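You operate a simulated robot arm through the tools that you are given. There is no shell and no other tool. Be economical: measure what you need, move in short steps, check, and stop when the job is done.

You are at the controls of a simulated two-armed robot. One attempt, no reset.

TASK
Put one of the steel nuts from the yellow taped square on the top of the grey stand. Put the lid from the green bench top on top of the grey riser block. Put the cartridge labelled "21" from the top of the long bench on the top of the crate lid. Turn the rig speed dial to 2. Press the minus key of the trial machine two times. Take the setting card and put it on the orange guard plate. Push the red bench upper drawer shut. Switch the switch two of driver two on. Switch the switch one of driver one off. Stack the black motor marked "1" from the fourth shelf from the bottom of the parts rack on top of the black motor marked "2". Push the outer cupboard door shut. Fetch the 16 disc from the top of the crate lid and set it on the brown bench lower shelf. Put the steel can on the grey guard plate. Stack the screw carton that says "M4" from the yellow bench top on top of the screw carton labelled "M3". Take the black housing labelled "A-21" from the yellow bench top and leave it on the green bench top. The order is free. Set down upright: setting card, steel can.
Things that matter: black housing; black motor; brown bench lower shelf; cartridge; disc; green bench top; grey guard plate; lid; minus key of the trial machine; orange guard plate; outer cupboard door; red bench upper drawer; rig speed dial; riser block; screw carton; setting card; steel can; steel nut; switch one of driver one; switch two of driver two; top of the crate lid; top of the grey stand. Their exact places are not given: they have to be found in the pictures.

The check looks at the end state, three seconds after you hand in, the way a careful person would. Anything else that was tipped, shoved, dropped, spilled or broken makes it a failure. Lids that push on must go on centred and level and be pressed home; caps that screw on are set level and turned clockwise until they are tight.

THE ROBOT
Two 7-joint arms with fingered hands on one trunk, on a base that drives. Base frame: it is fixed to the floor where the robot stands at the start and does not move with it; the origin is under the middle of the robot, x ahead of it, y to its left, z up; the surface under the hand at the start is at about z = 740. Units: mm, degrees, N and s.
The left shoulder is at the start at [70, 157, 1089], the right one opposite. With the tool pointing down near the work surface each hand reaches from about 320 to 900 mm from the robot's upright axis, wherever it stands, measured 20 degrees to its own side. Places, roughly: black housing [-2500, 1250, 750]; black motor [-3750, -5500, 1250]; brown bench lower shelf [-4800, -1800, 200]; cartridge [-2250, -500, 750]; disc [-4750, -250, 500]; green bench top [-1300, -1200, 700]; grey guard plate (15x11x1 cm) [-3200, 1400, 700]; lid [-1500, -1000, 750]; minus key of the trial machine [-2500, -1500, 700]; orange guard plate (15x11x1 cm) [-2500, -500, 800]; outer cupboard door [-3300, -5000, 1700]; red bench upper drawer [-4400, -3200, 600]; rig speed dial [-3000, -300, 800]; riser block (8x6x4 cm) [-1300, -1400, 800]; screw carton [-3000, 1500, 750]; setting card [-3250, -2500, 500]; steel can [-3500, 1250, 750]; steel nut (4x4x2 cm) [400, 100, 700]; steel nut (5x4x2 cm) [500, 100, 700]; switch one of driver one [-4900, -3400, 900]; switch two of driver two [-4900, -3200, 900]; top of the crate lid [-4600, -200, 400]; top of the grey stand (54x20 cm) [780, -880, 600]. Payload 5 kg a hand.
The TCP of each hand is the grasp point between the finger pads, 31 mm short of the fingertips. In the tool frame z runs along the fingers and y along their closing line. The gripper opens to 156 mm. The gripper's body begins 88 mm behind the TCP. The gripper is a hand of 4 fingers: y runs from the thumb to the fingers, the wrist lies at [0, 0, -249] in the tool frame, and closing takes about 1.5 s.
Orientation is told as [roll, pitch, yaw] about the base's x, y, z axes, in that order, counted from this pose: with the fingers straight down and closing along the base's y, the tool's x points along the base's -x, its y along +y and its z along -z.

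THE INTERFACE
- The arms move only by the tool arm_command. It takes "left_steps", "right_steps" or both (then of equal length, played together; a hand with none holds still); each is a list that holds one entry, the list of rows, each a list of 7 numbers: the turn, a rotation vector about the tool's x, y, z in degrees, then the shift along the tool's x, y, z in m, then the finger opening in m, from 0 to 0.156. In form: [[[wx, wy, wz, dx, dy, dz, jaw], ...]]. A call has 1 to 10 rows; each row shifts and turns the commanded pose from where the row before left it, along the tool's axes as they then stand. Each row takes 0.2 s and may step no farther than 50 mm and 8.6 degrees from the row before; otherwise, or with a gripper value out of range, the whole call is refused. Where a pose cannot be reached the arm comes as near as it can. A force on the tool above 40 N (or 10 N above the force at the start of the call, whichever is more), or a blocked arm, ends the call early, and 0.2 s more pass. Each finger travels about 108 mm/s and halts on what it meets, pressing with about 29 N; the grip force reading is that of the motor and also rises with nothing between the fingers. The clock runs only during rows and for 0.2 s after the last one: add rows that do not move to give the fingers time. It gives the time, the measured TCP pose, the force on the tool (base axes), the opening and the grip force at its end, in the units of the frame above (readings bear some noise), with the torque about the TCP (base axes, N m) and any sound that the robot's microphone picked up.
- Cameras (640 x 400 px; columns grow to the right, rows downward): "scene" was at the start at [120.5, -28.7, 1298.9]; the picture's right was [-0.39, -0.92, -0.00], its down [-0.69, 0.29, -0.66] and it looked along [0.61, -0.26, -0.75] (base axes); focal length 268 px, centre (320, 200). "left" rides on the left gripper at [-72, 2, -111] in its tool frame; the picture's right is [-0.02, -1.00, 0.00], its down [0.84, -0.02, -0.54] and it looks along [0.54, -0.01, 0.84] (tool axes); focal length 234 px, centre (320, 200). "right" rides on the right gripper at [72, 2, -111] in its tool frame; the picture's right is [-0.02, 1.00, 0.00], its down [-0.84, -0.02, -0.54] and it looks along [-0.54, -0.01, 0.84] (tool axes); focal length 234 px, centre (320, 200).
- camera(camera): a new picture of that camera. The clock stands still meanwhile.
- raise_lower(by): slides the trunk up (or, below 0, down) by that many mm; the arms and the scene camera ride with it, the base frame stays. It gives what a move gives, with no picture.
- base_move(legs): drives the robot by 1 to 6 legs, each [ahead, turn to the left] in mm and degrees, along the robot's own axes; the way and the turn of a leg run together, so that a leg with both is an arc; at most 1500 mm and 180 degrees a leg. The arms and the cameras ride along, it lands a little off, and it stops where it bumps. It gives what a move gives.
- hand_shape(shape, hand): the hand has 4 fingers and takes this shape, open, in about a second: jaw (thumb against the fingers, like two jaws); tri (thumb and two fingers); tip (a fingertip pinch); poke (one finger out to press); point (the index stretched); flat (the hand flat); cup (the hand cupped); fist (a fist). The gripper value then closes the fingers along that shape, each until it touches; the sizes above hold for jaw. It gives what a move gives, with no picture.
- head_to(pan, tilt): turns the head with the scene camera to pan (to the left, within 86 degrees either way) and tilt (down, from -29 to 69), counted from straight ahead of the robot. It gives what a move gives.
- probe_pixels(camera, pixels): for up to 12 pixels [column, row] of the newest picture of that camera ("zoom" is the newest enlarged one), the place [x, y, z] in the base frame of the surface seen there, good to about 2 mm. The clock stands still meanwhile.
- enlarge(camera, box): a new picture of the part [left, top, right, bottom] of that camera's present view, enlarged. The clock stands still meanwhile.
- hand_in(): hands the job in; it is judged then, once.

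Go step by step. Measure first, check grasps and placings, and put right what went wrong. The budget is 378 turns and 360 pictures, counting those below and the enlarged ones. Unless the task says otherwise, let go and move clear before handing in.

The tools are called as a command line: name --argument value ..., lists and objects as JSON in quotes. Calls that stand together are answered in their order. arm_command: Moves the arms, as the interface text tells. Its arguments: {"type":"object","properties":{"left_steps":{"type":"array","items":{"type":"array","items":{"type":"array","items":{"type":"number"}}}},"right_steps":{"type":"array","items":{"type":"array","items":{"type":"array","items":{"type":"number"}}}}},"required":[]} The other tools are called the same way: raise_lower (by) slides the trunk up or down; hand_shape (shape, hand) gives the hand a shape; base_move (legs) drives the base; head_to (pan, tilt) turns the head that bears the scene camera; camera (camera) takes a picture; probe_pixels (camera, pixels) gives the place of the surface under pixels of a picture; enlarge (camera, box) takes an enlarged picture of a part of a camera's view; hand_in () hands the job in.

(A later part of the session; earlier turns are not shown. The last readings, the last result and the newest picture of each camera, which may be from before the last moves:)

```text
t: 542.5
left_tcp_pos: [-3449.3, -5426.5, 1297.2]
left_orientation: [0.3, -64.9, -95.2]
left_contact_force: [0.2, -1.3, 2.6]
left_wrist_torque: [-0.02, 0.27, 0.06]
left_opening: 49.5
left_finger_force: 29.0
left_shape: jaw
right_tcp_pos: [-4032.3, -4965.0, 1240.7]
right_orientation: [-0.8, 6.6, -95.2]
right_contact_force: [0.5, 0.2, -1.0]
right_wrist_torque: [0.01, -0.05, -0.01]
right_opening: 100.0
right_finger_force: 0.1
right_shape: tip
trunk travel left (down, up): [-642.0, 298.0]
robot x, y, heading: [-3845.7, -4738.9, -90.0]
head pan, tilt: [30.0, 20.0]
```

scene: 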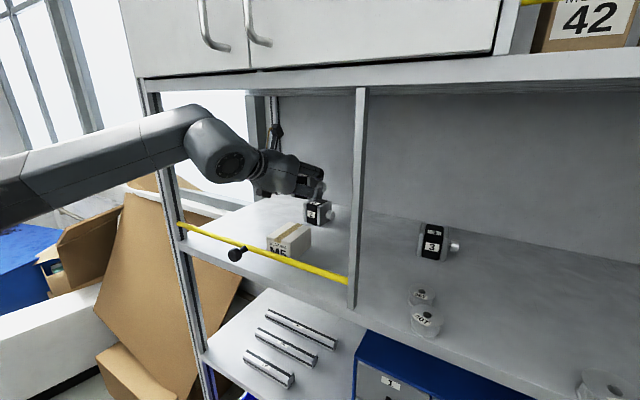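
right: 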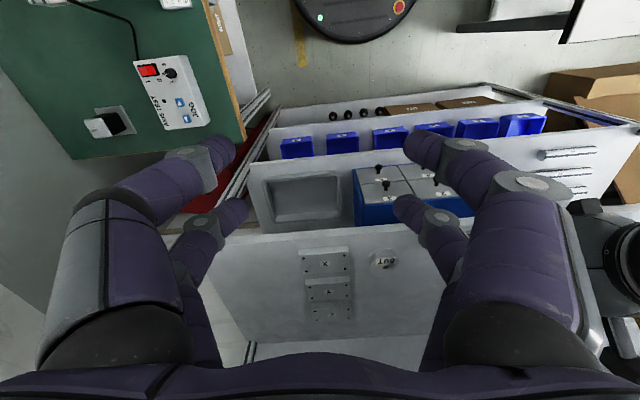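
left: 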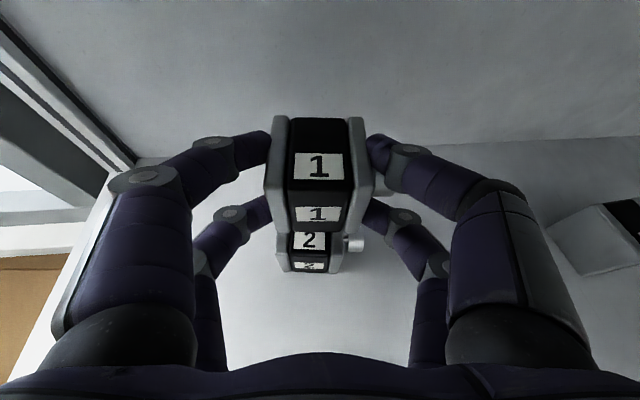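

Contact. I open and retreat along the finger axis.

arm_command --left_steps '[[[0, 0, 0, 0, 0, 0, 0.055], [0, 0, 0, 0, 0, 0, 0.07], [0, 0, 0, 0, 0, 0, 0.1], [0, 0, 0, 0, 0, 0, 0.1], [0, 0, 0, -0.002, 0, -0.025, 0.1], [0, 0, 0, -0.002, 0, -0.035, 0.1], [0, 0, 0, -0.005, 0, -0.035, 0.1], [0, 0, 0, 0, 0, 0, 0.1]]]'

enlarge --camera "scene" --box '[260, 140, 360, 240]'

camera --camera "left"

```text
t: 544.3
left_tcp_pos: [-3445.5, -5343.8, 1345.5]
left_orientation: [0.2, -64.7, -95.2]
left_contact_force: [-0.7, -0.5, -1.0]
left_wrist_torque: [0.0, 0.02, 0.03]
left_opening: 99.5
left_finger_force: 0.0
left_shape: jaw
right_tcp_pos: [-4033.5, -4965.4, 1239.9]
right_orientation: [-0.7, 6.7, -95.3]
right_contact_force: [-0.2, 0.1, 0.2]
right_wrist_torque: [0.0, -0.01, -0.03]
right_opening: 100.0
right_finger_force: 0.0
right_shape: tip
trunk travel left (down, up): [-642.0, 298.0]
robot x, y, heading: [-3848.8, -4736.1, -89.9]
head pan, tilt: [30.0, 20.0]
```

```text
4.00 times, centred on (310, 190) of scene
```

zoom: 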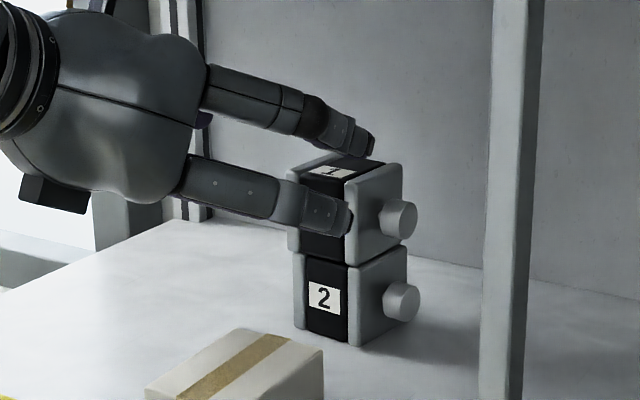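

```text
126 pictures are left
```

left: 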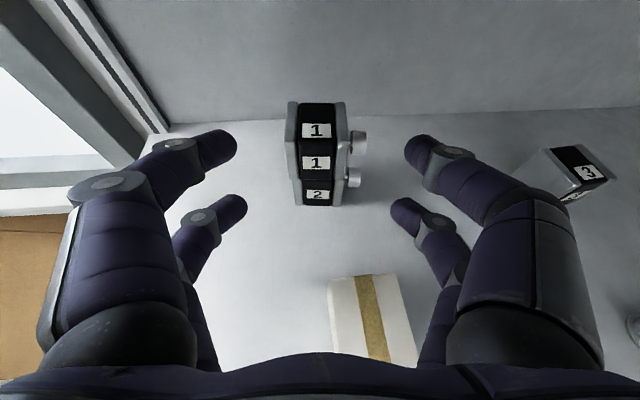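

Motor 1 is stacked on motor 2. I back straight out, shift right and look at the two displaced pulleys.

base_move --legs '[[-220, 0], [-220, 0]]'

arm_command --left_steps '[[[0, 0, 0, 0, -0.045, 0, 0.1], [0, 0, 0, 0, -0.045, 0, 0.1], [0, 0, 0, 0, -0.045, 0, 0.1], [0, 0, 0, 0, -0.045, 0, 0.1], [0, 0, 0, 0, -0.045, 0, 0.1], [0, 0, 0, 0, -0.045, 0, 0.1], [0, 0, 0, 0, -0.045, 0, 0.1]]]'

base_move --legs '[[0, -90], [100, 0], [0, 90]]'

head_to --pan 0 --tilt 15

camera --camera "scene"

```text
t: 547.3
left_tcp_pos: [-3445.1, -4904.0, 1345.5]
left_orientation: [0.1, -64.9, -95.2]
left_contact_force: [0.6, -0.2, -0.3]
left_wrist_torque: [0.03, 0.01, -0.01]
left_opening: 99.7
left_finger_force: 0.0
left_shape: jaw
right_tcp_pos: [-4033.1, -4523.0, 1240.7]
right_orientation: [-0.7, 6.7, -95.3]
right_contact_force: [-0.2, 0.3, -0.1]
right_wrist_torque: [-0.02, 0.02, -0.03]
right_opening: 100.0
right_finger_force: 0.0
right_shape: tip
trunk travel left (down, up): [-642.0, 298.0]
robot x, y, heading: [-3846.3, -4295.5, -89.9]
head pan, tilt: [30.0, 20.0]
```

```text
t: 548.9
left_tcp_pos: [-3764.8, -4875.7, 1343.4]
left_orientation: [0.6, -64.7, -95.6]
left_contact_force: [-0.2, -0.8, 0.1]
left_wrist_torque: [0.0, -0.04, 0.11]
left_opening: 99.7
left_finger_force: 0.1
left_shape: jaw
right_tcp_pos: [-4036.6, -4523.8, 1239.0]
right_orientation: [-0.5, 6.7, -95.2]
right_contact_force: [-1.0, 0.1, 0.4]
right_wrist_torque: [-0.01, -0.06, -0.01]
right_opening: 100.0
right_finger_force: 0.0
right_shape: tip
trunk travel left (down, up): [-642.0, 298.0]
robot x, y, heading: [-3850.3, -4291.0, -90.0]
head pan, tilt: [30.0, 20.0]
```

```text
t: 557.7
left_tcp_pos: [-3843.3, -4873.4, 1344.0]
left_orientation: [0.3, -64.8, -93.5]
left_contact_force: [0.2, 0.0, 0.3]
left_wrist_torque: [0.01, 0.0, -0.01]
left_opening: 99.7
left_finger_force: 0.1
left_shape: jaw
right_tcp_pos: [-4128.5, -4530.3, 1239.8]
right_orientation: [-0.6, 6.8, -93.5]
right_contact_force: [0.1, 0.5, -0.3]
right_wrist_torque: [0.01, 0.03, -0.03]
right_opening: 99.7
right_finger_force: 0.0
right_shape: tip
trunk travel left (down, up): [-642.0, 298.0]
robot x, y, heading: [-3951.8, -4293.6, -88.3]
head pan, tilt: [30.0, 20.0]
```

```text
t: 558.7
left_tcp_pos: [-3842.6, -4874.1, 1344.9]
left_orientation: [0.3, -64.7, -93.6]
left_contact_force: [-0.8, -0.5, 0.1]
left_wrist_torque: [0.0, 0.01, 0.03]
left_opening: 99.8
left_finger_force: 0.2
left_shape: jaw
right_tcp_pos: [-4128.2, -4530.7, 1239.9]
right_orientation: [-0.7, 6.6, -93.5]
right_contact_force: [0.2, -0.9, 0.3]
right_wrist_torque: [-0.02, 0.0, 0.03]
right_opening: 100.0
right_finger_force: 0.1
right_shape: tip
trunk travel left (down, up): [-642.0, 298.0]
robot x, y, heading: [-3945.2, -4297.8, -88.3]
head pan, tilt: [0.0, 15.0]
```

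```text
125 pictures are left
```

scene: 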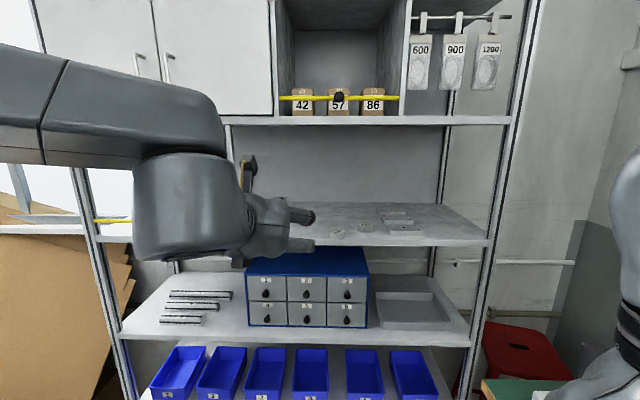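

camera --camera "left"

enlarge --camera "scene" --box '[290, 190, 420, 260]'

probe_pixels --camera "zoom" --pixels '[[240, 215], [240, 205], [370, 170], [240, 230], [220, 215], [262, 215]]'

```text
124 pictures are left
```

left: 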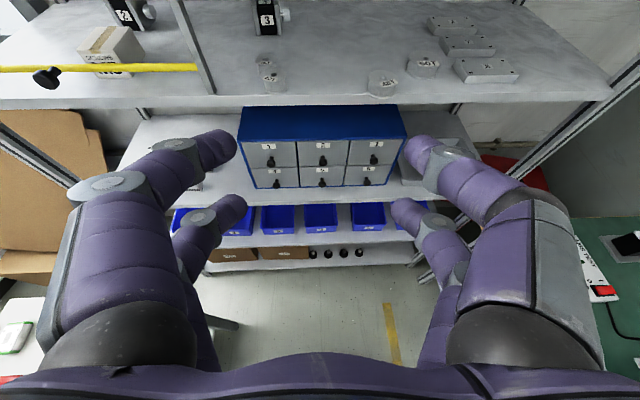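

```text
4.92 times, centred on (355, 225) of scene
```

zoom: 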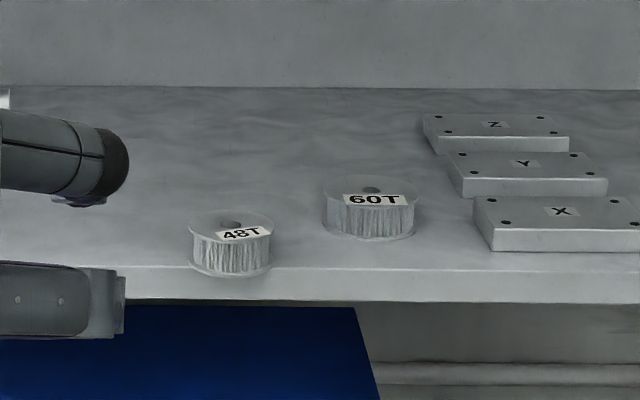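

```text
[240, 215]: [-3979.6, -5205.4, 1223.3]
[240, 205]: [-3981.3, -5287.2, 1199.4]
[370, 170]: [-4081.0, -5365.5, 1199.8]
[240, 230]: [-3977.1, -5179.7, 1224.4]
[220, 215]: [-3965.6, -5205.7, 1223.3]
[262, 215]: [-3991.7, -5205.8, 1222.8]
```

enlarge --camera "left" --box '[230, 30, 460, 120]'

probe_pixels --camera "zoom" --pixels '[[98, 75], [98, 85], [112, 120], [110, 130], [420, 125], [420, 135], [535, 90], [530, 75], [130, 125], [90, 125]]'

```text
2.78 times, centred on (345, 75) of left
```

zoom: 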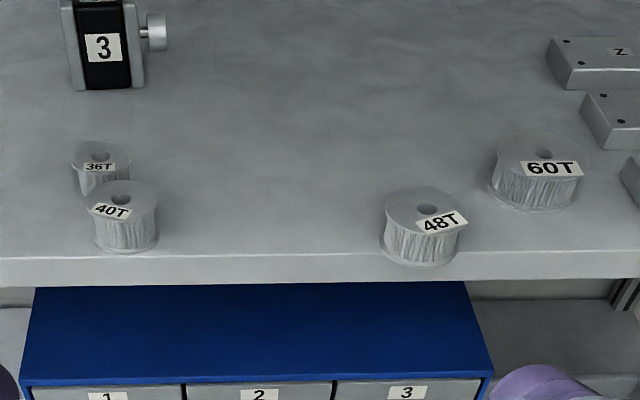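

```text
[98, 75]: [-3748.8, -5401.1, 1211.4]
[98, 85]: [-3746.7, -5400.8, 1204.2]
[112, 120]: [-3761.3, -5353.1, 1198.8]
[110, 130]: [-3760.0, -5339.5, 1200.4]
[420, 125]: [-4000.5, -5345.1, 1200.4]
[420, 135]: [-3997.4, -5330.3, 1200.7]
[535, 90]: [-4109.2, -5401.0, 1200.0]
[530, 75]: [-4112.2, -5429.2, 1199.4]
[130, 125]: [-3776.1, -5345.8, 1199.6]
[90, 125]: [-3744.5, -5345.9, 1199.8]
```

probe_pixels --camera "zoom" --pixels '[[80, 157], [120, 157], [99, 148], [99, 168], [100, 200], [145, 200], [122, 188], [112, 212], [400, 205], [455, 205], [425, 195], [440, 222]]'

```text
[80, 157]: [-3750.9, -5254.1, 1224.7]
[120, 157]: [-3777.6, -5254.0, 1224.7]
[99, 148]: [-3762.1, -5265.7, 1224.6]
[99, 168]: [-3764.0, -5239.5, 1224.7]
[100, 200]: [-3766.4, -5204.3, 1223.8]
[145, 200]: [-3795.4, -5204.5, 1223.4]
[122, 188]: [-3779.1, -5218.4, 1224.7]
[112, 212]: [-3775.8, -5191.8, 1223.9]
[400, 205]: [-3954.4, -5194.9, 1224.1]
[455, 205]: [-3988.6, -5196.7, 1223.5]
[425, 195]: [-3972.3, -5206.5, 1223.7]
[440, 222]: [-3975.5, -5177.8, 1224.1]
```

Pulley centres now: 40T (-3781,-5204), 48T (-3971,-5192); their original places were about (-3862,-5253) and (-3954,-5253). I drive closer and approach 48T with the lower finger pair.

base_move --legs '[[0, -1.7], [115, 0], [115, 0]]'

arm_command --left_steps '[[[0, 0, 0, 0, -0.043, 0, 0.08], [0, 0, 0, 0, -0.043, 0, 0.08], [0, 0, 0, 0, -0.043, 0, 0.08], [0, 0, 0, 0.036, 0, 0.017, 0.08], [0, 0, 0, 0.036, 0, 0.017, 0.08], [0, 0, 0, 0, 0, 0, 0.08]]]'

camera --camera "left"

```text
t: 561.1
left_tcp_pos: [-3859.7, -5108.9, 1344.2]
left_orientation: [0.3, -64.9, -95.2]
left_contact_force: [-0.8, 0.3, -0.1]
left_wrist_torque: [-0.02, 0.0, 0.0]
left_opening: 99.7
left_finger_force: 0.0
left_shape: jaw
right_tcp_pos: [-4134.6, -4758.4, 1239.2]
right_orientation: [-0.7, 6.7, -95.2]
right_contact_force: [0.3, -0.1, -0.7]
right_wrist_torque: [0.0, 0.01, 0.0]
right_opening: 99.9
right_finger_force: 0.1
right_shape: tip
trunk travel left (down, up): [-642.0, 298.0]
robot x, y, heading: [-3946.0, -4529.5, -89.9]
head pan, tilt: [0.0, 15.0]
```

```text
t: 562.5
left_tcp_pos: [-3989.3, -5093.9, 1267.8]
left_orientation: [0.3, -64.9, -95.2]
left_contact_force: [1.1, 0.5, 0.7]
left_wrist_torque: [-0.03, -0.02, -0.02]
left_opening: 80.4
left_finger_force: 0.0
left_shape: jaw
right_tcp_pos: [-4134.8, -4755.4, 1239.8]
right_orientation: [-0.6, 6.5, -95.3]
right_contact_force: [-0.9, 1.5, -0.3]
right_wrist_torque: [-0.06, 0.01, -0.01]
right_opening: 99.9
right_finger_force: 0.0
right_shape: tip
trunk travel left (down, up): [-642.0, 298.0]
robot x, y, heading: [-3948.0, -4527.5, -89.8]
head pan, tilt: [0.0, 15.0]
```

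```text
121 pictures are left
```

left: 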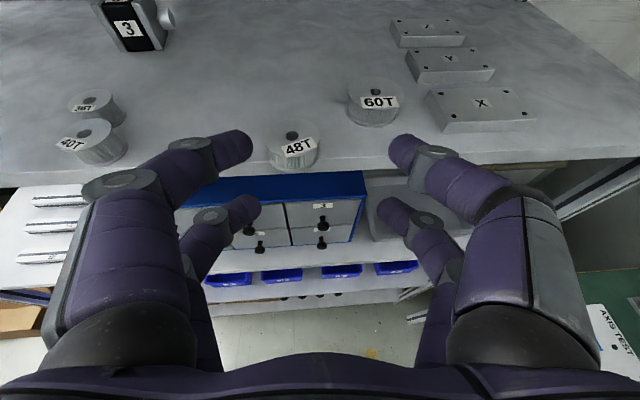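

arm_command --left_steps '[[[-4.5, 0, -2.1, 0, 0.021, 0, 0.075], [0, 0, 0, -0.0184, 0, 0.0389, 0.075], [0, 0, 0, -0.0184, 0, 0.0389, 0.075], [0, 0, 0, 0, 0, 0, 0.075]]]'

camera --camera "left"

```text
t: 563.5
left_tcp_pos: [-3965.2, -5184.8, 1266.1]
left_orientation: [0.4, -64.9, -90.3]
left_contact_force: [-0.2, 0.6, 0.2]
left_wrist_torque: [-0.01, 0.03, -0.01]
left_opening: 75.6
left_finger_force: 0.0
left_shape: jaw
right_tcp_pos: [-4135.7, -4756.8, 1239.6]
right_orientation: [-0.6, 6.6, -95.3]
right_contact_force: [0.0, 0.4, 0.0]
right_wrist_torque: [-0.04, 0.01, 0.01]
right_opening: 100.0
right_finger_force: 0.0
right_shape: tip
trunk travel left (down, up): [-642.0, 298.0]
robot x, y, heading: [-3944.4, -4532.4, -90.3]
head pan, tilt: [0.0, 15.0]
```

```text
120 pictures are left
```

left: 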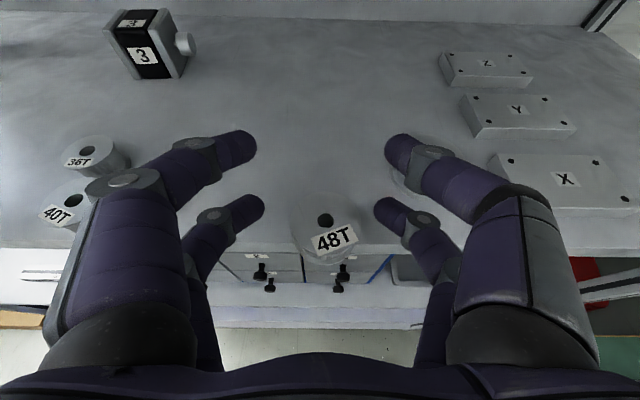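

arm_command --left_steps '[[[0, 0, 0, 0.009, -0.003, 0.001, 0.075], [0, 0, 0, 0.008, 0, 0.001, 0.07], [0, 0, 0, 0, 0, 0, 0.07]]]'

camera --camera "left"

```text
t: 564.3
left_tcp_pos: [-3965.6, -5176.5, 1248.9]
left_orientation: [0.4, -64.8, -90.4]
left_contact_force: [-1.5, -0.3, 0.0]
left_wrist_torque: [-0.01, -0.01, 0.04]
left_opening: 70.5
left_finger_force: 0.1
left_shape: jaw
left hand out of reach, approached as far as the arm can: row 1
right_tcp_pos: [-4133.8, -4758.8, 1240.0]
right_orientation: [-0.7, 6.7, -95.3]
right_contact_force: [0.5, 0.2, 0.5]
right_wrist_torque: [0.02, -0.02, 0.01]
right_opening: 99.7
right_finger_force: 0.0
right_shape: tip
trunk travel left (down, up): [-642.0, 298.0]
robot x, y, heading: [-3950.3, -4530.7, -89.9]
head pan, tilt: [0.0, 15.0]
```

```text
119 pictures are left
```

left: 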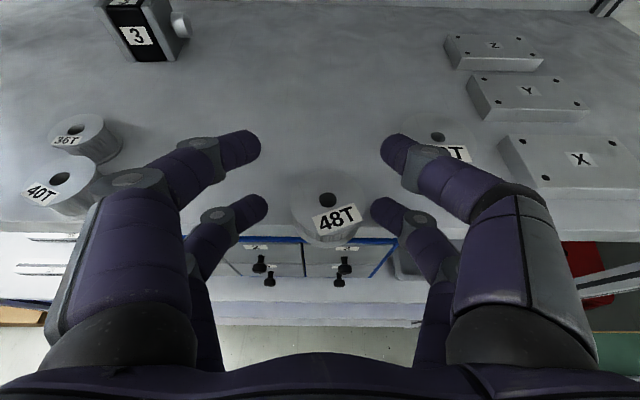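

arm_command --left_steps '[[[0, 0, 0, 0, -0.004, 0, 0.05], [0, 0, 0, 0, 0, 0, 0.03], [0, 0, 0, 0, 0, 0, 0.02], [0, 0, 0, 0, 0, 0, 0.01], [0, 0, 0, 0, 0, 0, 0.01], [0, 0, 0, 0, 0, 0, 0.01]]]'

camera --camera "left"

```text
t: 565.7
left_tcp_pos: [-3968.0, -5173.9, 1249.0]
left_orientation: [0.1, -64.9, -90.2]
left_contact_force: [-0.8, 1.2, 5.8]
left_wrist_torque: [-0.07, 0.02, -0.02]
left_opening: 14.2
left_finger_force: 0.0
left_shape: jaw
right_tcp_pos: [-4133.4, -4757.4, 1239.0]
right_orientation: [-0.7, 6.6, -95.2]
right_contact_force: [-0.3, -0.2, -0.6]
right_wrist_torque: [0.0, 0.02, 0.0]
right_opening: 99.9
right_finger_force: 0.0
right_shape: tip
trunk travel left (down, up): [-642.0, 298.0]
robot x, y, heading: [-3945.0, -4528.7, -90.0]
head pan, tilt: [0.0, 15.0]
```

```text
118 pictures are left
```

left: 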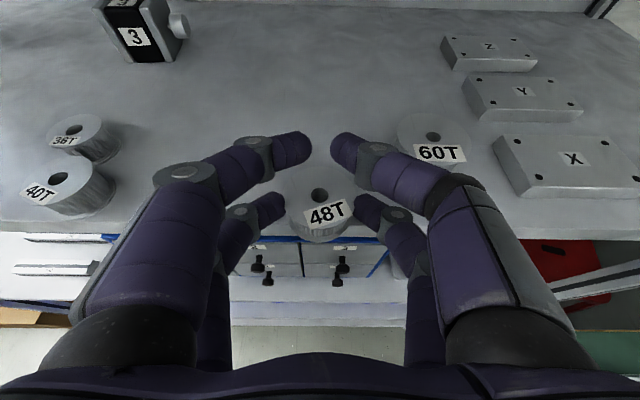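

arm_command --left_steps '[[[0, 0, 0, 0, 0, 0, 0.0], [0, 0, 0, 0, 0, 0, 0.0], [0, 0, 0, 0, 0, 0, 0.0], [0, 0, 0, -0.009, 0, -0.0043, 0.0], [0, 0, 0, 0, 0, 0, 0.0]]]'

camera --camera "left"

```text
t: 566.9
left_tcp_pos: [-3968.0, -5177.6, 1258.7]
left_orientation: [0.1, -64.7, -90.3]
left_contact_force: [-0.1, -0.4, -1.9]
left_wrist_torque: [0.04, 0.01, 0.03]
left_opening: 5.8
left_finger_force: 28.8
left_shape: jaw
right_tcp_pos: [-4134.8, -4758.3, 1239.2]
right_orientation: [-0.7, 6.6, -95.3]
right_contact_force: [-0.5, 0.4, 0.1]
right_wrist_torque: [0.0, -0.02, 0.01]
right_opening: 100.0
right_finger_force: 0.1
right_shape: tip
trunk travel left (down, up): [-642.0, 298.0]
robot x, y, heading: [-3945.7, -4528.3, -89.7]
head pan, tilt: [0.0, 15.0]
```

```text
117 pictures are left
```

left: 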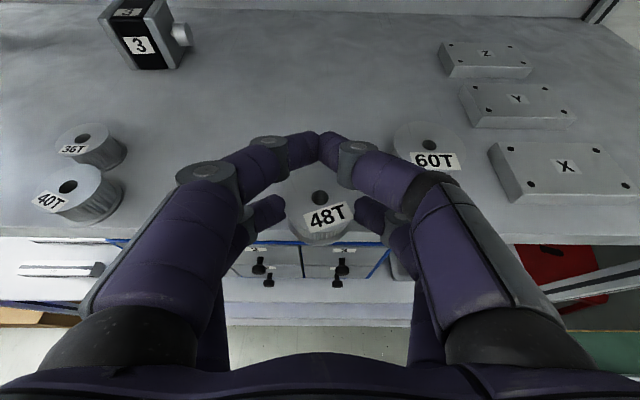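

Held. I carry it back to its place and set it down.

arm_command --left_steps '[[[0, 0, 0, -0.013, 0.0085, 0.0276, 0.0], [0, 0, 0, -0.013, 0.0085, 0.0276, 0.0], [0, 0, 0, 0.006, 0, 0.0028, 0.0], [0, 0, 0, 0.0022, 0, 0.001, 0.0], [0, 0, 0, 0, 0, 0, 0.02], [0, 0, 0, 0, 0, 0, 0.05], [0, 0, 0, 0, 0, 0, 0.07], [0, 0, 0, -0.018, 0, -0.009, 0.07], [0, 0, 0, 0, 0, -0.04, 0.07], [0, 0, 0, 0, 0, -0.04, 0.07]]]'

camera --camera "left"

```text
t: 569.1
left_tcp_pos: [-3955.2, -5162.8, 1303.0]
left_orientation: [0.3, -64.8, -90.4]
left_contact_force: [0.3, 0.3, -0.2]
left_wrist_torque: [-0.03, 0.0, 0.02]
left_opening: 69.6
left_finger_force: 0.0
left_shape: jaw
right_tcp_pos: [-4134.1, -4756.7, 1239.4]
right_orientation: [-0.7, 6.6, -95.2]
right_contact_force: [0.9, -0.3, 0.2]
right_wrist_torque: [0.0, 0.0, -0.02]
right_opening: 99.7
right_finger_force: 0.1
right_shape: tip
trunk travel left (down, up): [-642.0, 298.0]
robot x, y, heading: [-3948.7, -4529.4, -90.1]
head pan, tilt: [0.0, 15.0]
```

```text
116 pictures are left
```

left: 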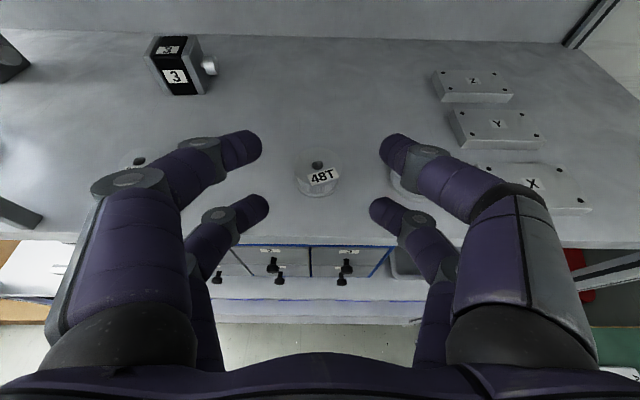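

48T is back. Now 40T: I move over it.

arm_command --left_steps '[[[0, 0, 0, 0, 0.0435, 0, 0.07], [0, 0, 0, 0, 0.0435, 0, 0.07], [0, 0, 0, 0, 0.0435, 0, 0.07], [0, 0, 0, 0, 0.0435, 0, 0.07], [0, 0, 0, 0.014, 0, 0.033, 0.07], [0, 0, 0, 0, 0, 0, 0.07]]]'

camera --camera "left"

```text
t: 570.5
left_tcp_pos: [-3779.5, -5189.5, 1276.4]
left_orientation: [0.5, -64.9, -90.3]
left_contact_force: [0.5, 0.1, 0.4]
left_wrist_torque: [0.01, 0.02, -0.01]
left_opening: 69.8
left_finger_force: 0.0
left_shape: jaw
right_tcp_pos: [-4135.6, -4758.5, 1240.9]
right_orientation: [-0.7, 6.7, -95.2]
right_contact_force: [0.3, 0.8, 0.5]
right_wrist_torque: [-0.02, 0.0, 0.0]
right_opening: 99.8
right_finger_force: 0.2
right_shape: tip
trunk travel left (down, up): [-642.0, 298.0]
robot x, y, heading: [-3947.8, -4529.0, -89.8]
head pan, tilt: [0.0, 15.0]
```

```text
115 pictures are left
```

left: 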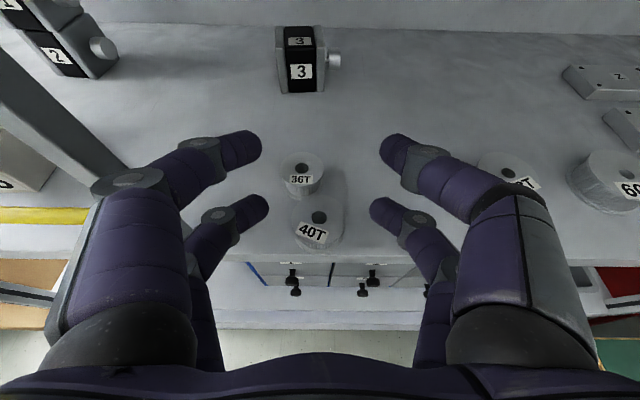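

arm_command --left_steps '[[[0, 0, 0, 0.0235, 0, 0.0111, 0.07], [0, 0, 0, 0, 0, 0, 0.05], [0, 0, 0, 0, 0, 0, 0.03], [0, 0, 0, 0, 0, 0, 0.015], [0, 0, 0, 0, 0, 0, 0.0], [0, 0, 0, 0, 0, 0, 0.0], [0, 0, 0, 0, 0, 0, 0.0], [0, 0, 0, -0.009, 0, -0.0043, 0.0], [0, 0, 0, 0, 0, 0, 0.0]]]'

camera --camera "left"

```text
t: 572.5
left_tcp_pos: [-3778.4, -5188.7, 1260.8]
left_orientation: [0.3, -64.8, -90.4]
left_contact_force: [0.1, 0.6, -1.2]
left_wrist_torque: [0.01, 0.01, -0.02]
left_opening: 3.0
left_finger_force: 29.4
left_shape: jaw
right_tcp_pos: [-4134.2, -4759.1, 1240.6]
right_orientation: [-0.8, 6.6, -95.2]
right_contact_force: [0.0, -0.2, 0.7]
right_wrist_torque: [0.0, -0.02, -0.03]
right_opening: 99.7
right_finger_force: 0.0
right_shape: tip
trunk travel left (down, up): [-642.0, 298.0]
robot x, y, heading: [-3944.6, -4525.2, -89.8]
head pan, tilt: [0.0, 15.0]
```

```text
114 pictures are left
```

left: 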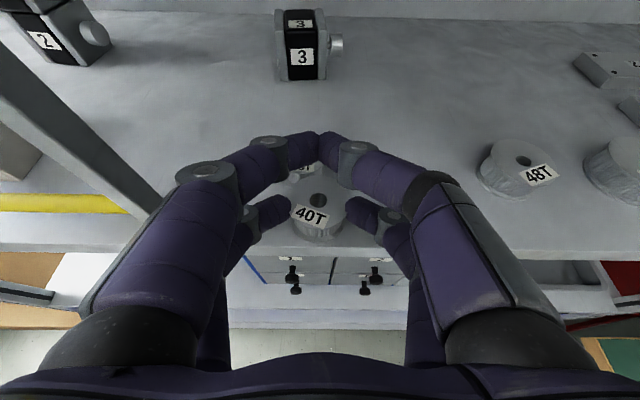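

arm_command --left_steps '[[[0, 0, 0, 0, -0.0405, 0, 0.0], [0, 0, 0, 0, -0.0405, 0, 0.0], [0, 0, 0, -0.0105, 0, 0.0222, 0.0], [0, 0, 0, -0.0105, 0, 0.0222, 0.0], [0, 0, 0, 0.0088, 0, 0.0042, 0.0], [0, 0, 0, 0, 0, 0, 0.02], [0, 0, 0, 0, 0, 0, 0.05], [0, 0, 0, 0, 0, 0, 0.065], [0, 0, 0, -0.018, 0, -0.009, 0.065], [0, 0, 0, 0, 0, -0.045, 0.065]]]'

camera --camera "left"

probe_pixels --camera "left" --pixels '[[300, 165], [330, 165], [315, 155], [315, 175]]'

```text
t: 574.7
left_tcp_pos: [-3858.8, -5193.0, 1292.5]
left_orientation: [0.4, -65.1, -90.5]
left_contact_force: [-1.1, 0.1, 0.2]
left_wrist_torque: [-0.07, 0.01, 0.02]
left_opening: 64.6
left_finger_force: 0.0
left_shape: jaw
right_tcp_pos: [-4135.4, -4754.0, 1239.8]
right_orientation: [-0.7, 6.5, -95.3]
right_contact_force: [-1.5, 0.5, -0.6]
right_wrist_torque: [-0.04, -0.04, -0.03]
right_opening: 99.6
right_finger_force: 0.0
right_shape: tip
trunk travel left (down, up): [-642.0, 298.0]
robot x, y, heading: [-3947.1, -4529.0, -89.9]
head pan, tilt: [0.0, 15.0]
```

```text
113 pictures are left
```

left: 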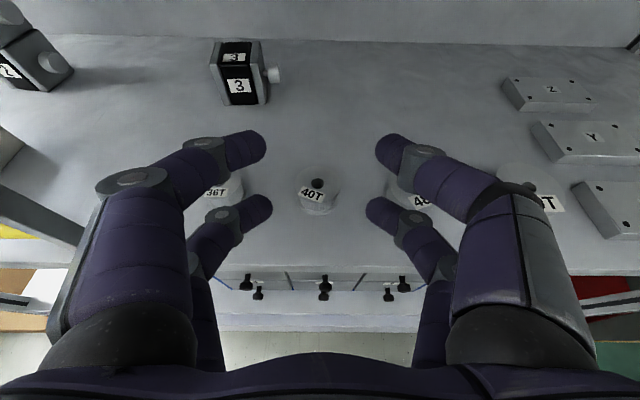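

```text
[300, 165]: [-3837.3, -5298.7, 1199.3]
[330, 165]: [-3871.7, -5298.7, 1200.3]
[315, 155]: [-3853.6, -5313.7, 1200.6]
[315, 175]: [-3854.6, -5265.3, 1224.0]
```

The four pulleys are in a row again. I back out, tuck the arms, lower the trunk and drive north towards the yellow bench.

base_move --legs '[[-150, 0], [-180, 0]]'

arm_command --left_steps '[[[0, 8.1, 0, 0, 0, 0, 0.1], [0, 8.1, 0, 0, 0, 0, 0.1], [0, 8.1, 0, 0, 0, 0, 0.1], [0, 8.1, 0, 0, 0, 0, 0.1], [0, 8.1, 0, 0, 0.02, 0, 0.1], [0, 8.1, 0, 0.02, 0.02, 0, 0.1], [0, 8.1, 0, 0.03, 0, 0, 0.1], [0, 8.1, 0, 0.04, 0, 0, 0.1], [0, 0, 0, 0.045, 0, 0, 0.1], [0, 0, 0, 0.045, 0, 0, 0.1]]]'

raise_lower --by -150

```text
t: 577.2
left_tcp_pos: [-3857.7, -4866.2, 1288.9]
left_orientation: [0.3, -64.8, -90.1]
left_contact_force: [0.3, -0.2, 0.3]
left_wrist_torque: [0.01, 0.0, 0.02]
left_opening: 64.9
left_finger_force: 0.0
left_shape: jaw
right_tcp_pos: [-4135.3, -4427.4, 1239.3]
right_orientation: [-0.8, 6.7, -95.0]
right_contact_force: [-0.4, 0.4, -1.5]
right_wrist_torque: [0.02, 0.01, -0.02]
right_opening: 99.8
right_finger_force: 0.1
right_shape: tip
trunk travel left (down, up): [-642.0, 298.0]
robot x, y, heading: [-3945.9, -4195.4, -89.5]
head pan, tilt: [0.0, 15.0]
```

```text
t: 579.4
left_tcp_pos: [-3817.3, -4683.1, 1271.0]
left_orientation: [0.1, 0.1, -89.9]
left_contact_force: [-0.6, 0.2, -0.4]
left_wrist_torque: [-0.06, -0.01, -0.01]
left_opening: 99.7
left_finger_force: 0.1
left_shape: jaw
right_tcp_pos: [-4134.0, -4424.0, 1240.9]
right_orientation: [-0.7, 6.6, -95.2]
right_contact_force: [-0.2, 0.4, 0.0]
right_wrist_torque: [-0.01, 0.04, 0.03]
right_opening: 100.0
right_finger_force: 0.0
right_shape: tip
trunk travel left (down, up): [-642.0, 298.0]
robot x, y, heading: [-3948.8, -4193.6, -89.7]
head pan, tilt: [0.0, 15.0]
```

```text
t: 581.1
left_tcp_pos: [-3817.5, -4685.8, 1119.0]
left_orientation: [0.1, 0.0, -89.8]
left_contact_force: [0.1, 0.6, -0.6]
left_wrist_torque: [0.02, 0.0, 0.0]
left_opening: 99.4
left_finger_force: 0.1
left_shape: jaw
right_tcp_pos: [-4135.6, -4425.5, 1089.3]
right_orientation: [-0.7, 6.7, -95.1]
right_contact_force: [-0.2, -0.3, -1.0]
right_wrist_torque: [-0.03, -0.01, 0.01]
right_opening: 99.8
right_finger_force: 0.2
right_shape: tip
trunk travel left (down, up): [-492.0, 448.0]
robot x, y, heading: [-3946.5, -4196.8, -89.7]
head pan, tilt: [0.0, 15.0]
```

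base_move --legs '[[0, 179.6], [1500, 0], [1500, 0], [1500, 0]]'

head_to --pan -20 --tilt 30

camera --camera "scene"

```text
t: 609.7
left_tcp_pos: [-3972.0, 764.3, 1120.6]
left_orientation: [0.1, 0.0, 88.6]
left_contact_force: [-1.2, -0.2, -0.8]
left_wrist_torque: [-0.02, 0.03, 0.03]
left_opening: 99.7
left_finger_force: 0.1
left_shape: jaw
right_tcp_pos: [-3661.8, 494.9, 1090.2]
right_orientation: [-0.7, 6.7, 83.3]
right_contact_force: [-0.8, -0.2, -0.2]
right_wrist_torque: [0.0, 0.01, 0.0]
right_opening: 99.9
right_finger_force: 0.1
right_shape: tip
trunk travel left (down, up): [-492.0, 448.0]
robot x, y, heading: [-3851.6, 272.6, 88.9]
head pan, tilt: [0.0, 15.0]
```

```text
t: 610.5
left_tcp_pos: [-3972.2, 763.2, 1119.7]
left_orientation: [0.1, 0.0, 88.6]
left_contact_force: [-0.8, -0.2, 0.8]
left_wrist_torque: [0.03, 0.01, 0.02]
left_opening: 99.7
left_finger_force: 0.0
left_shape: jaw
right_tcp_pos: [-3662.0, 494.0, 1089.0]
right_orientation: [-0.7, 6.8, 83.5]
right_contact_force: [0.9, -0.3, 0.0]
right_wrist_torque: [0.02, 0.04, 0.02]
right_opening: 100.1
right_finger_force: 0.1
right_shape: tip
trunk travel left (down, up): [-492.0, 448.0]
robot x, y, heading: [-3856.5, 268.9, 88.7]
head pan, tilt: [-20.0, 30.0]
```

```text
112 pictures are left
```

scene: 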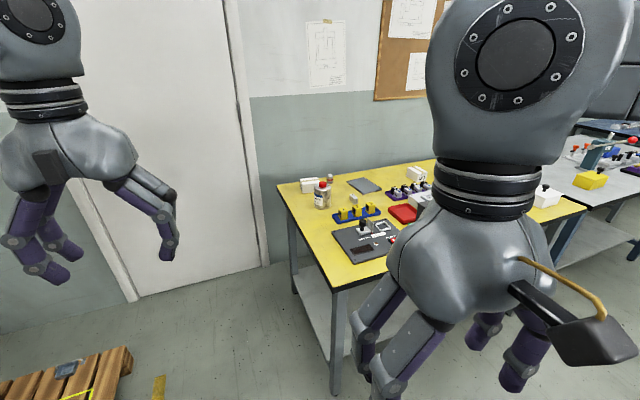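

base_move --legs '[[180, 0], [0, -89], [850, 0], [0, 90]]'

head_to --pan 0 --tilt 32

camera --camera "scene"

```text
t: 623.7
left_tcp_pos: [-3137.9, 959.5, 1119.1]
left_orientation: [0.1, 0.0, 90.7]
left_contact_force: [-0.3, 0.4, 0.3]
left_wrist_torque: [-0.03, 0.03, -0.02]
left_opening: 99.5
left_finger_force: 0.0
left_shape: jaw
right_tcp_pos: [-2820.9, 702.5, 1090.4]
right_orientation: [-0.7, 6.7, 85.4]
right_contact_force: [0.8, -0.2, -0.9]
right_wrist_torque: [0.04, -0.03, -0.02]
right_opening: 99.9
right_finger_force: 0.1
right_shape: tip
trunk travel left (down, up): [-492.0, 448.0]
robot x, y, heading: [-3001.4, 469.2, 91.0]
head pan, tilt: [-20.0, 30.0]
```

```text
t: 624.5
left_tcp_pos: [-3139.6, 959.2, 1121.3]
left_orientation: [0.2, 0.0, 90.7]
left_contact_force: [-0.9, 0.3, 0.0]
left_wrist_torque: [0.02, -0.01, -0.02]
left_opening: 99.4
left_finger_force: 0.1
left_shape: jaw
right_tcp_pos: [-2818.8, 700.8, 1090.5]
right_orientation: [-0.7, 6.6, 85.5]
right_contact_force: [-0.1, -0.7, -0.5]
right_wrist_torque: [0.01, -0.01, 0.02]
right_opening: 100.0
right_finger_force: 0.0
right_shape: tip
trunk travel left (down, up): [-492.0, 448.0]
robot x, y, heading: [-3003.3, 469.2, 90.8]
head pan, tilt: [0.0, 32.0]
```

```text
111 pictures are left
```

scene: 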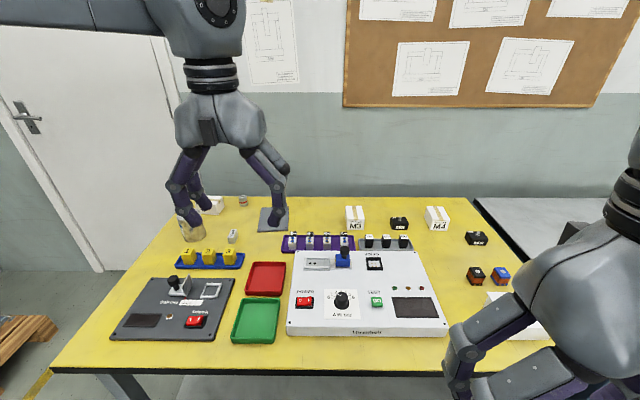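

enlarge --camera "scene" --box '[330, 190, 530, 300]'

enlarge --camera "scene" --box '[160, 180, 340, 280]'

probe_pixels --camera "scene" --pixels '[[355, 212], [437, 212], [399, 223], [475, 238], [475, 275], [498, 275], [190, 215], [243, 200], [270, 222], [60, 365], [440, 370], [215, 205]]'

```text
3.20 times, centred on (430, 245) of scene
```

zoom: 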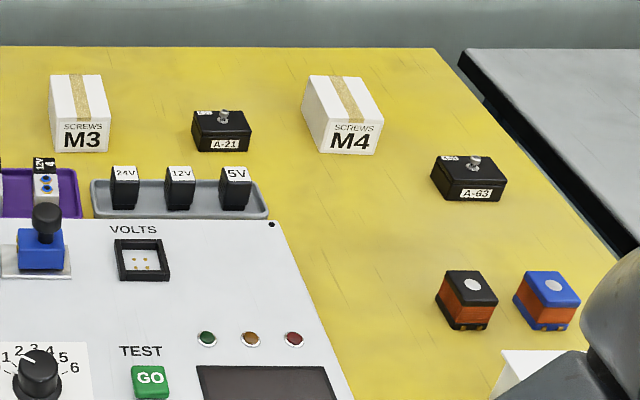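

```text
3.56 times, centred on (250, 230) of scene
```

zoom: 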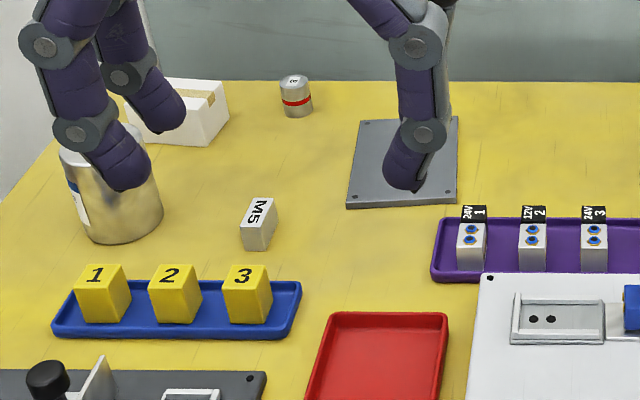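

```text
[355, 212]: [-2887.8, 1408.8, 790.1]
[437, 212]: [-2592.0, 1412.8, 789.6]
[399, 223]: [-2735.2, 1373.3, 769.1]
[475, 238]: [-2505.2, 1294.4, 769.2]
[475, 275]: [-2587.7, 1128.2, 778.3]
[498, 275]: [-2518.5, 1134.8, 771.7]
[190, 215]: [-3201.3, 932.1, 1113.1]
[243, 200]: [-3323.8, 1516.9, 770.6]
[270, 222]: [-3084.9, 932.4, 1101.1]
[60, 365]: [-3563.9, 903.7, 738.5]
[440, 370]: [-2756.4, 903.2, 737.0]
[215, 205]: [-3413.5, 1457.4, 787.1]
```

Found: M3 (-2888,1409), M4 (-2592,1413), housing A-21 (-2735,1373), the big steel can at the left, grey plate near (-3180,1400). I move to x≈-2640 close to the bench.

base_move --legs '[[0, -90.8], [363, 0], [0, 90], [115, 0]]'

arm_command --right_steps '[[[0, -6.6, 0, 0, -0.045, 0, 0.1], [0, 0, 0, 0, -0.045, 0, 0.1], [0, 0, 0, 0, -0.045, 0, 0.1]]]' --left_steps '[[[0, 0, 0, 0, 0.045, 0, 0.1], [0, 0, 0, 0, 0.045, 0, 0.1], [0, 0, 0, 0, 0.045, 0, 0.1]]]'

head_to --pan 0 --tilt 40

camera --camera "scene"

```text
t: 635.3
left_tcp_pos: [-2777.8, 1082.2, 1119.3]
left_orientation: [0.1, 0.1, 90.9]
left_contact_force: [0.3, 0.0, -0.5]
left_wrist_torque: [0.0, 0.0, -0.02]
left_opening: 99.5
left_finger_force: 0.1
left_shape: jaw
right_tcp_pos: [-2457.7, 825.6, 1090.2]
right_orientation: [-0.8, 6.7, 85.7]
right_contact_force: [0.1, -0.3, 0.6]
right_wrist_torque: [0.02, 0.05, -0.02]
right_opening: 99.9
right_finger_force: 0.0
right_shape: tip
trunk travel left (down, up): [-492.0, 448.0]
robot x, y, heading: [-2637.4, 590.0, 91.1]
head pan, tilt: [0.0, 32.0]
```

```text
t: 636.1
left_tcp_pos: [-2913.9, 1075.5, 1120.4]
left_orientation: [0.0, -0.1, 90.9]
left_contact_force: [0.5, -0.7, -0.5]
left_wrist_torque: [0.03, -0.07, 0.0]
left_opening: 99.5
left_finger_force: 0.1
left_shape: jaw
right_tcp_pos: [-2324.9, 812.0, 1093.9]
right_orientation: [-0.7, -0.1, 85.8]
right_contact_force: [0.1, -0.5, 0.2]
right_wrist_torque: [0.04, 0.0, 0.0]
right_opening: 99.9
right_finger_force: 0.0
right_shape: tip
trunk travel left (down, up): [-492.0, 448.0]
robot x, y, heading: [-2643.4, 595.0, 90.8]
head pan, tilt: [0.0, 32.0]
```

```text
t: 636.8
left_tcp_pos: [-2913.2, 1079.0, 1120.0]
left_orientation: [0.2, 0.1, 90.9]
left_contact_force: [1.4, 1.3, 0.6]
left_wrist_torque: [-0.03, 0.0, 0.04]
left_opening: 99.8
left_finger_force: 0.0
left_shape: jaw
right_tcp_pos: [-2323.4, 816.6, 1092.9]
right_orientation: [-0.8, 0.1, 85.6]
right_contact_force: [0.7, 0.0, -0.5]
right_wrist_torque: [-0.02, 0.0, -0.01]
right_opening: 100.1
right_finger_force: 0.0
right_shape: tip
trunk travel left (down, up): [-492.0, 448.0]
robot x, y, heading: [-2643.9, 594.8, 90.8]
head pan, tilt: [0.0, 40.0]
```

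```text
108 pictures are left
```

scene: 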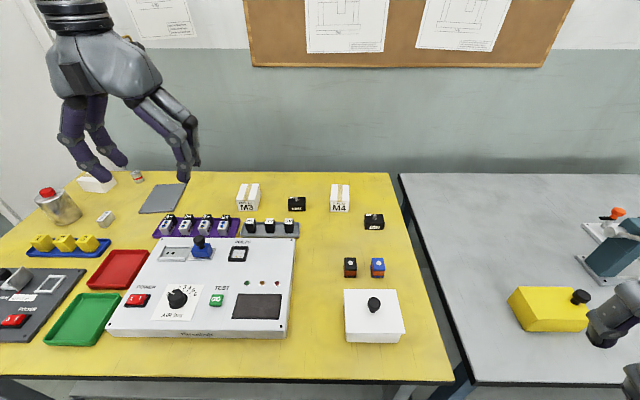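

enlarge --camera "scene" --box '[220, 170, 400, 250]'

probe_pixels --camera "zoom" --pixels '[[395, 125], [395, 70], [460, 70], [455, 120], [425, 140], [425, 100], [65, 120], [125, 120], [70, 60], [135, 60], [95, 140], [275, 128]]'

enlarge --camera "scene" --box '[20, 160, 200, 250]'

probe_pixels --camera "zoom" --pixels '[[130, 130], [95, 100], [150, 165], [130, 185], [480, 135], [440, 170], [560, 85], [500, 85], [570, 150], [425, 50], [190, 165], [65, 130]]'

```text
3.56 times, centred on (310, 210) of scene
```

zoom: 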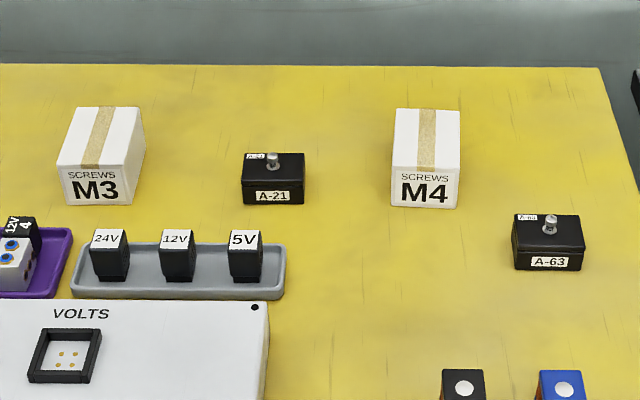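

```text
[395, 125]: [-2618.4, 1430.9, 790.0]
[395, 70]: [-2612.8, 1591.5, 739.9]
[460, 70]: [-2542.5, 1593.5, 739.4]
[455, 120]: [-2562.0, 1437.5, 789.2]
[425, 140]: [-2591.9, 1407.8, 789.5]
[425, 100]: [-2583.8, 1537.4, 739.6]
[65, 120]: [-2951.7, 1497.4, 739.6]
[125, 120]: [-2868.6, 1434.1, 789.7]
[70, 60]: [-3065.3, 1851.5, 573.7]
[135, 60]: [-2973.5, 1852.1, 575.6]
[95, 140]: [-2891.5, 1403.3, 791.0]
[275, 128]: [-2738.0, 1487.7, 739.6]
```

```text
3.56 times, centred on (110, 205) of scene
```

zoom: 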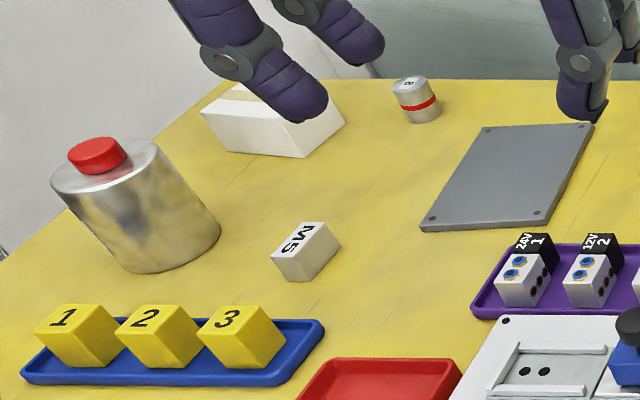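

```text
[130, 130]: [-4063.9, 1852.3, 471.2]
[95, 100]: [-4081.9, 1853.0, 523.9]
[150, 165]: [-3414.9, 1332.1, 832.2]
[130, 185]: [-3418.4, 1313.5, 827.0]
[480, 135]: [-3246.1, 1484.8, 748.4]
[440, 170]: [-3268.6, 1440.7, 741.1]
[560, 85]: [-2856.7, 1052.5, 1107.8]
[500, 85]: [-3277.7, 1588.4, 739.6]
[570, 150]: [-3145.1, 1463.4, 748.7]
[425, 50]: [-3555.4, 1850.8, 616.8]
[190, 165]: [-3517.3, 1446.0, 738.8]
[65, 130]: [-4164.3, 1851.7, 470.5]
```

M4 centre ≈(-2591,1418), width ~62, top 790; M3 centre ≈(-2891,1415). I pitch the left hand 45° and bring it over M4.

arm_command --left_steps '[[[0, -7.5, 0, 0, -0.045, 0, 0.12], [0, -7.5, 0, 0, -0.045, 0, 0.12], [0, -7.5, 0, 0, -0.045, 0, 0.12], [0, -7.5, 0, 0, -0.045, 0, 0.12], [0, -7.5, 0, 0, 0, 0, 0.12], [0, -7.5, 0, 0, 0, 0, 0.12], [0, 0, 0, 0, 0, 0, 0.12]]]'

arm_command --left_steps '[[[0, 0, 0, 0.0012, -0.0158, 0.0394, 0.12], [0, 0, 0, 0.0012, -0.0158, 0.0394, 0.12], [0, 0, 0, 0.0012, -0.0158, 0.0394, 0.12], [0, 0, 0, 0.0012, -0.0158, 0.0394, 0.12], [0, 0, 0, 0.0012, -0.0158, 0.0394, 0.12], [0, 0, 0, 0.0012, -0.0158, 0.0394, 0.12], [0, 0, 0, 0.0012, -0.0158, 0.0394, 0.12], [0, 0, 0, 0.0012, -0.0158, 0.0394, 0.12]]]'

camera --camera "left"

```text
t: 638.4
left_tcp_pos: [-2732.4, 1083.2, 1120.1]
left_orientation: [0.1, -44.9, 90.8]
left_contact_force: [0.4, 1.0, -0.1]
left_wrist_torque: [-0.03, -0.01, 0.03]
left_opening: 119.8
left_finger_force: 0.1
left_shape: jaw
right_tcp_pos: [-2324.2, 815.9, 1092.7]
right_orientation: [-0.7, 0.2, 85.7]
right_contact_force: [0.0, 0.4, 0.7]
right_wrist_torque: [0.01, 0.0, 0.03]
right_opening: 100.1
right_finger_force: 0.1
right_shape: tip
trunk travel left (down, up): [-492.0, 448.0]
robot x, y, heading: [-2644.0, 592.8, 90.6]
head pan, tilt: [0.0, 40.0]
```

```text
t: 640.2
left_tcp_pos: [-2677.4, 1276.3, 907.9]
left_orientation: [0.1, -44.9, 90.9]
left_contact_force: [0.3, 0.3, 0.1]
left_wrist_torque: [0.02, 0.0, 0.0]
left_opening: 119.7
left_finger_force: 0.0
left_shape: jaw
left hand out of reach, approached as far as the arm can: row 6, 7, 8
right_tcp_pos: [-2324.9, 816.5, 1092.3]
right_orientation: [-0.7, 0.2, 85.7]
right_contact_force: [0.1, 0.1, 0.4]
right_wrist_torque: [-0.02, -0.01, 0.02]
right_opening: 100.1
right_finger_force: 0.1
right_shape: tip
trunk travel left (down, up): [-492.0, 448.0]
robot x, y, heading: [-2644.7, 592.5, 90.8]
head pan, tilt: [0.0, 40.0]
```

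```text
105 pictures are left
```

left: 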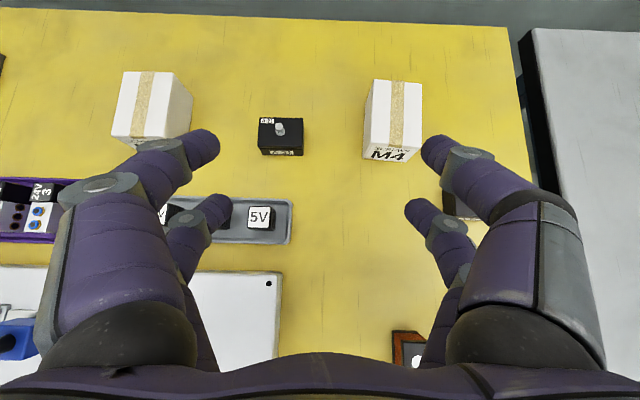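

The left arm can't cross that far. I raise it and shift the robot 205 mm right so M4 is on the left arm's side.

arm_command --left_steps '[[[0, 0, 0, -0.028, 0.02, -0.028, 0.12], [0, 0, 0, -0.028, 0.02, -0.028, 0.12], [0, 0, 0, -0.028, 0.02, -0.028, 0.12], [0, 0, 0, 0, 0.04, 0, 0.12]]]'

base_move --legs '[[-200, 0], [0, -90], [205, 0], [0, 90], [195, 0]]'

camera --camera "left"

```text
t: 641.2
left_tcp_pos: [-2777.0, 1272.5, 1029.9]
left_orientation: [-0.1, -45.0, 90.9]
left_contact_force: [-1.1, -0.8, -0.7]
left_wrist_torque: [0.02, -0.02, -0.06]
left_opening: 119.6
left_finger_force: 0.1
left_shape: jaw
right_tcp_pos: [-2326.0, 815.6, 1093.2]
right_orientation: [-0.8, 0.1, 85.7]
right_contact_force: [-1.1, 0.2, 0.4]
right_wrist_torque: [0.0, -0.02, 0.0]
right_opening: 99.8
right_finger_force: 0.0
right_shape: tip
trunk travel left (down, up): [-492.0, 448.0]
robot x, y, heading: [-2639.4, 594.8, 90.7]
head pan, tilt: [0.0, 40.0]
```

```text
t: 652.9
left_tcp_pos: [-2550.0, 1273.7, 1029.2]
left_orientation: [0.2, -44.9, 89.4]
left_contact_force: [-0.7, 0.1, 0.6]
left_wrist_torque: [0.02, -0.01, -0.03]
left_opening: 119.7
left_finger_force: 0.1
left_shape: jaw
right_tcp_pos: [-2108.7, 805.1, 1094.3]
right_orientation: [-0.7, 0.2, 84.4]
right_contact_force: [0.5, -0.7, -0.3]
right_wrist_torque: [-0.05, 0.0, 0.01]
right_opening: 99.9
right_finger_force: 0.0
right_shape: tip
trunk travel left (down, up): [-492.0, 448.0]
robot x, y, heading: [-2434.3, 593.4, 89.4]
head pan, tilt: [0.0, 40.0]
```

```text
104 pictures are left
```

left: 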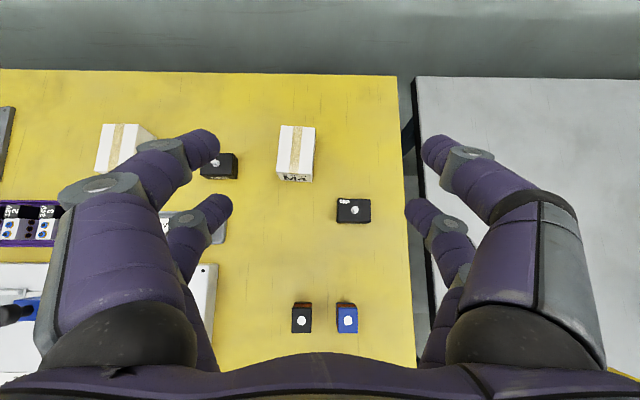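

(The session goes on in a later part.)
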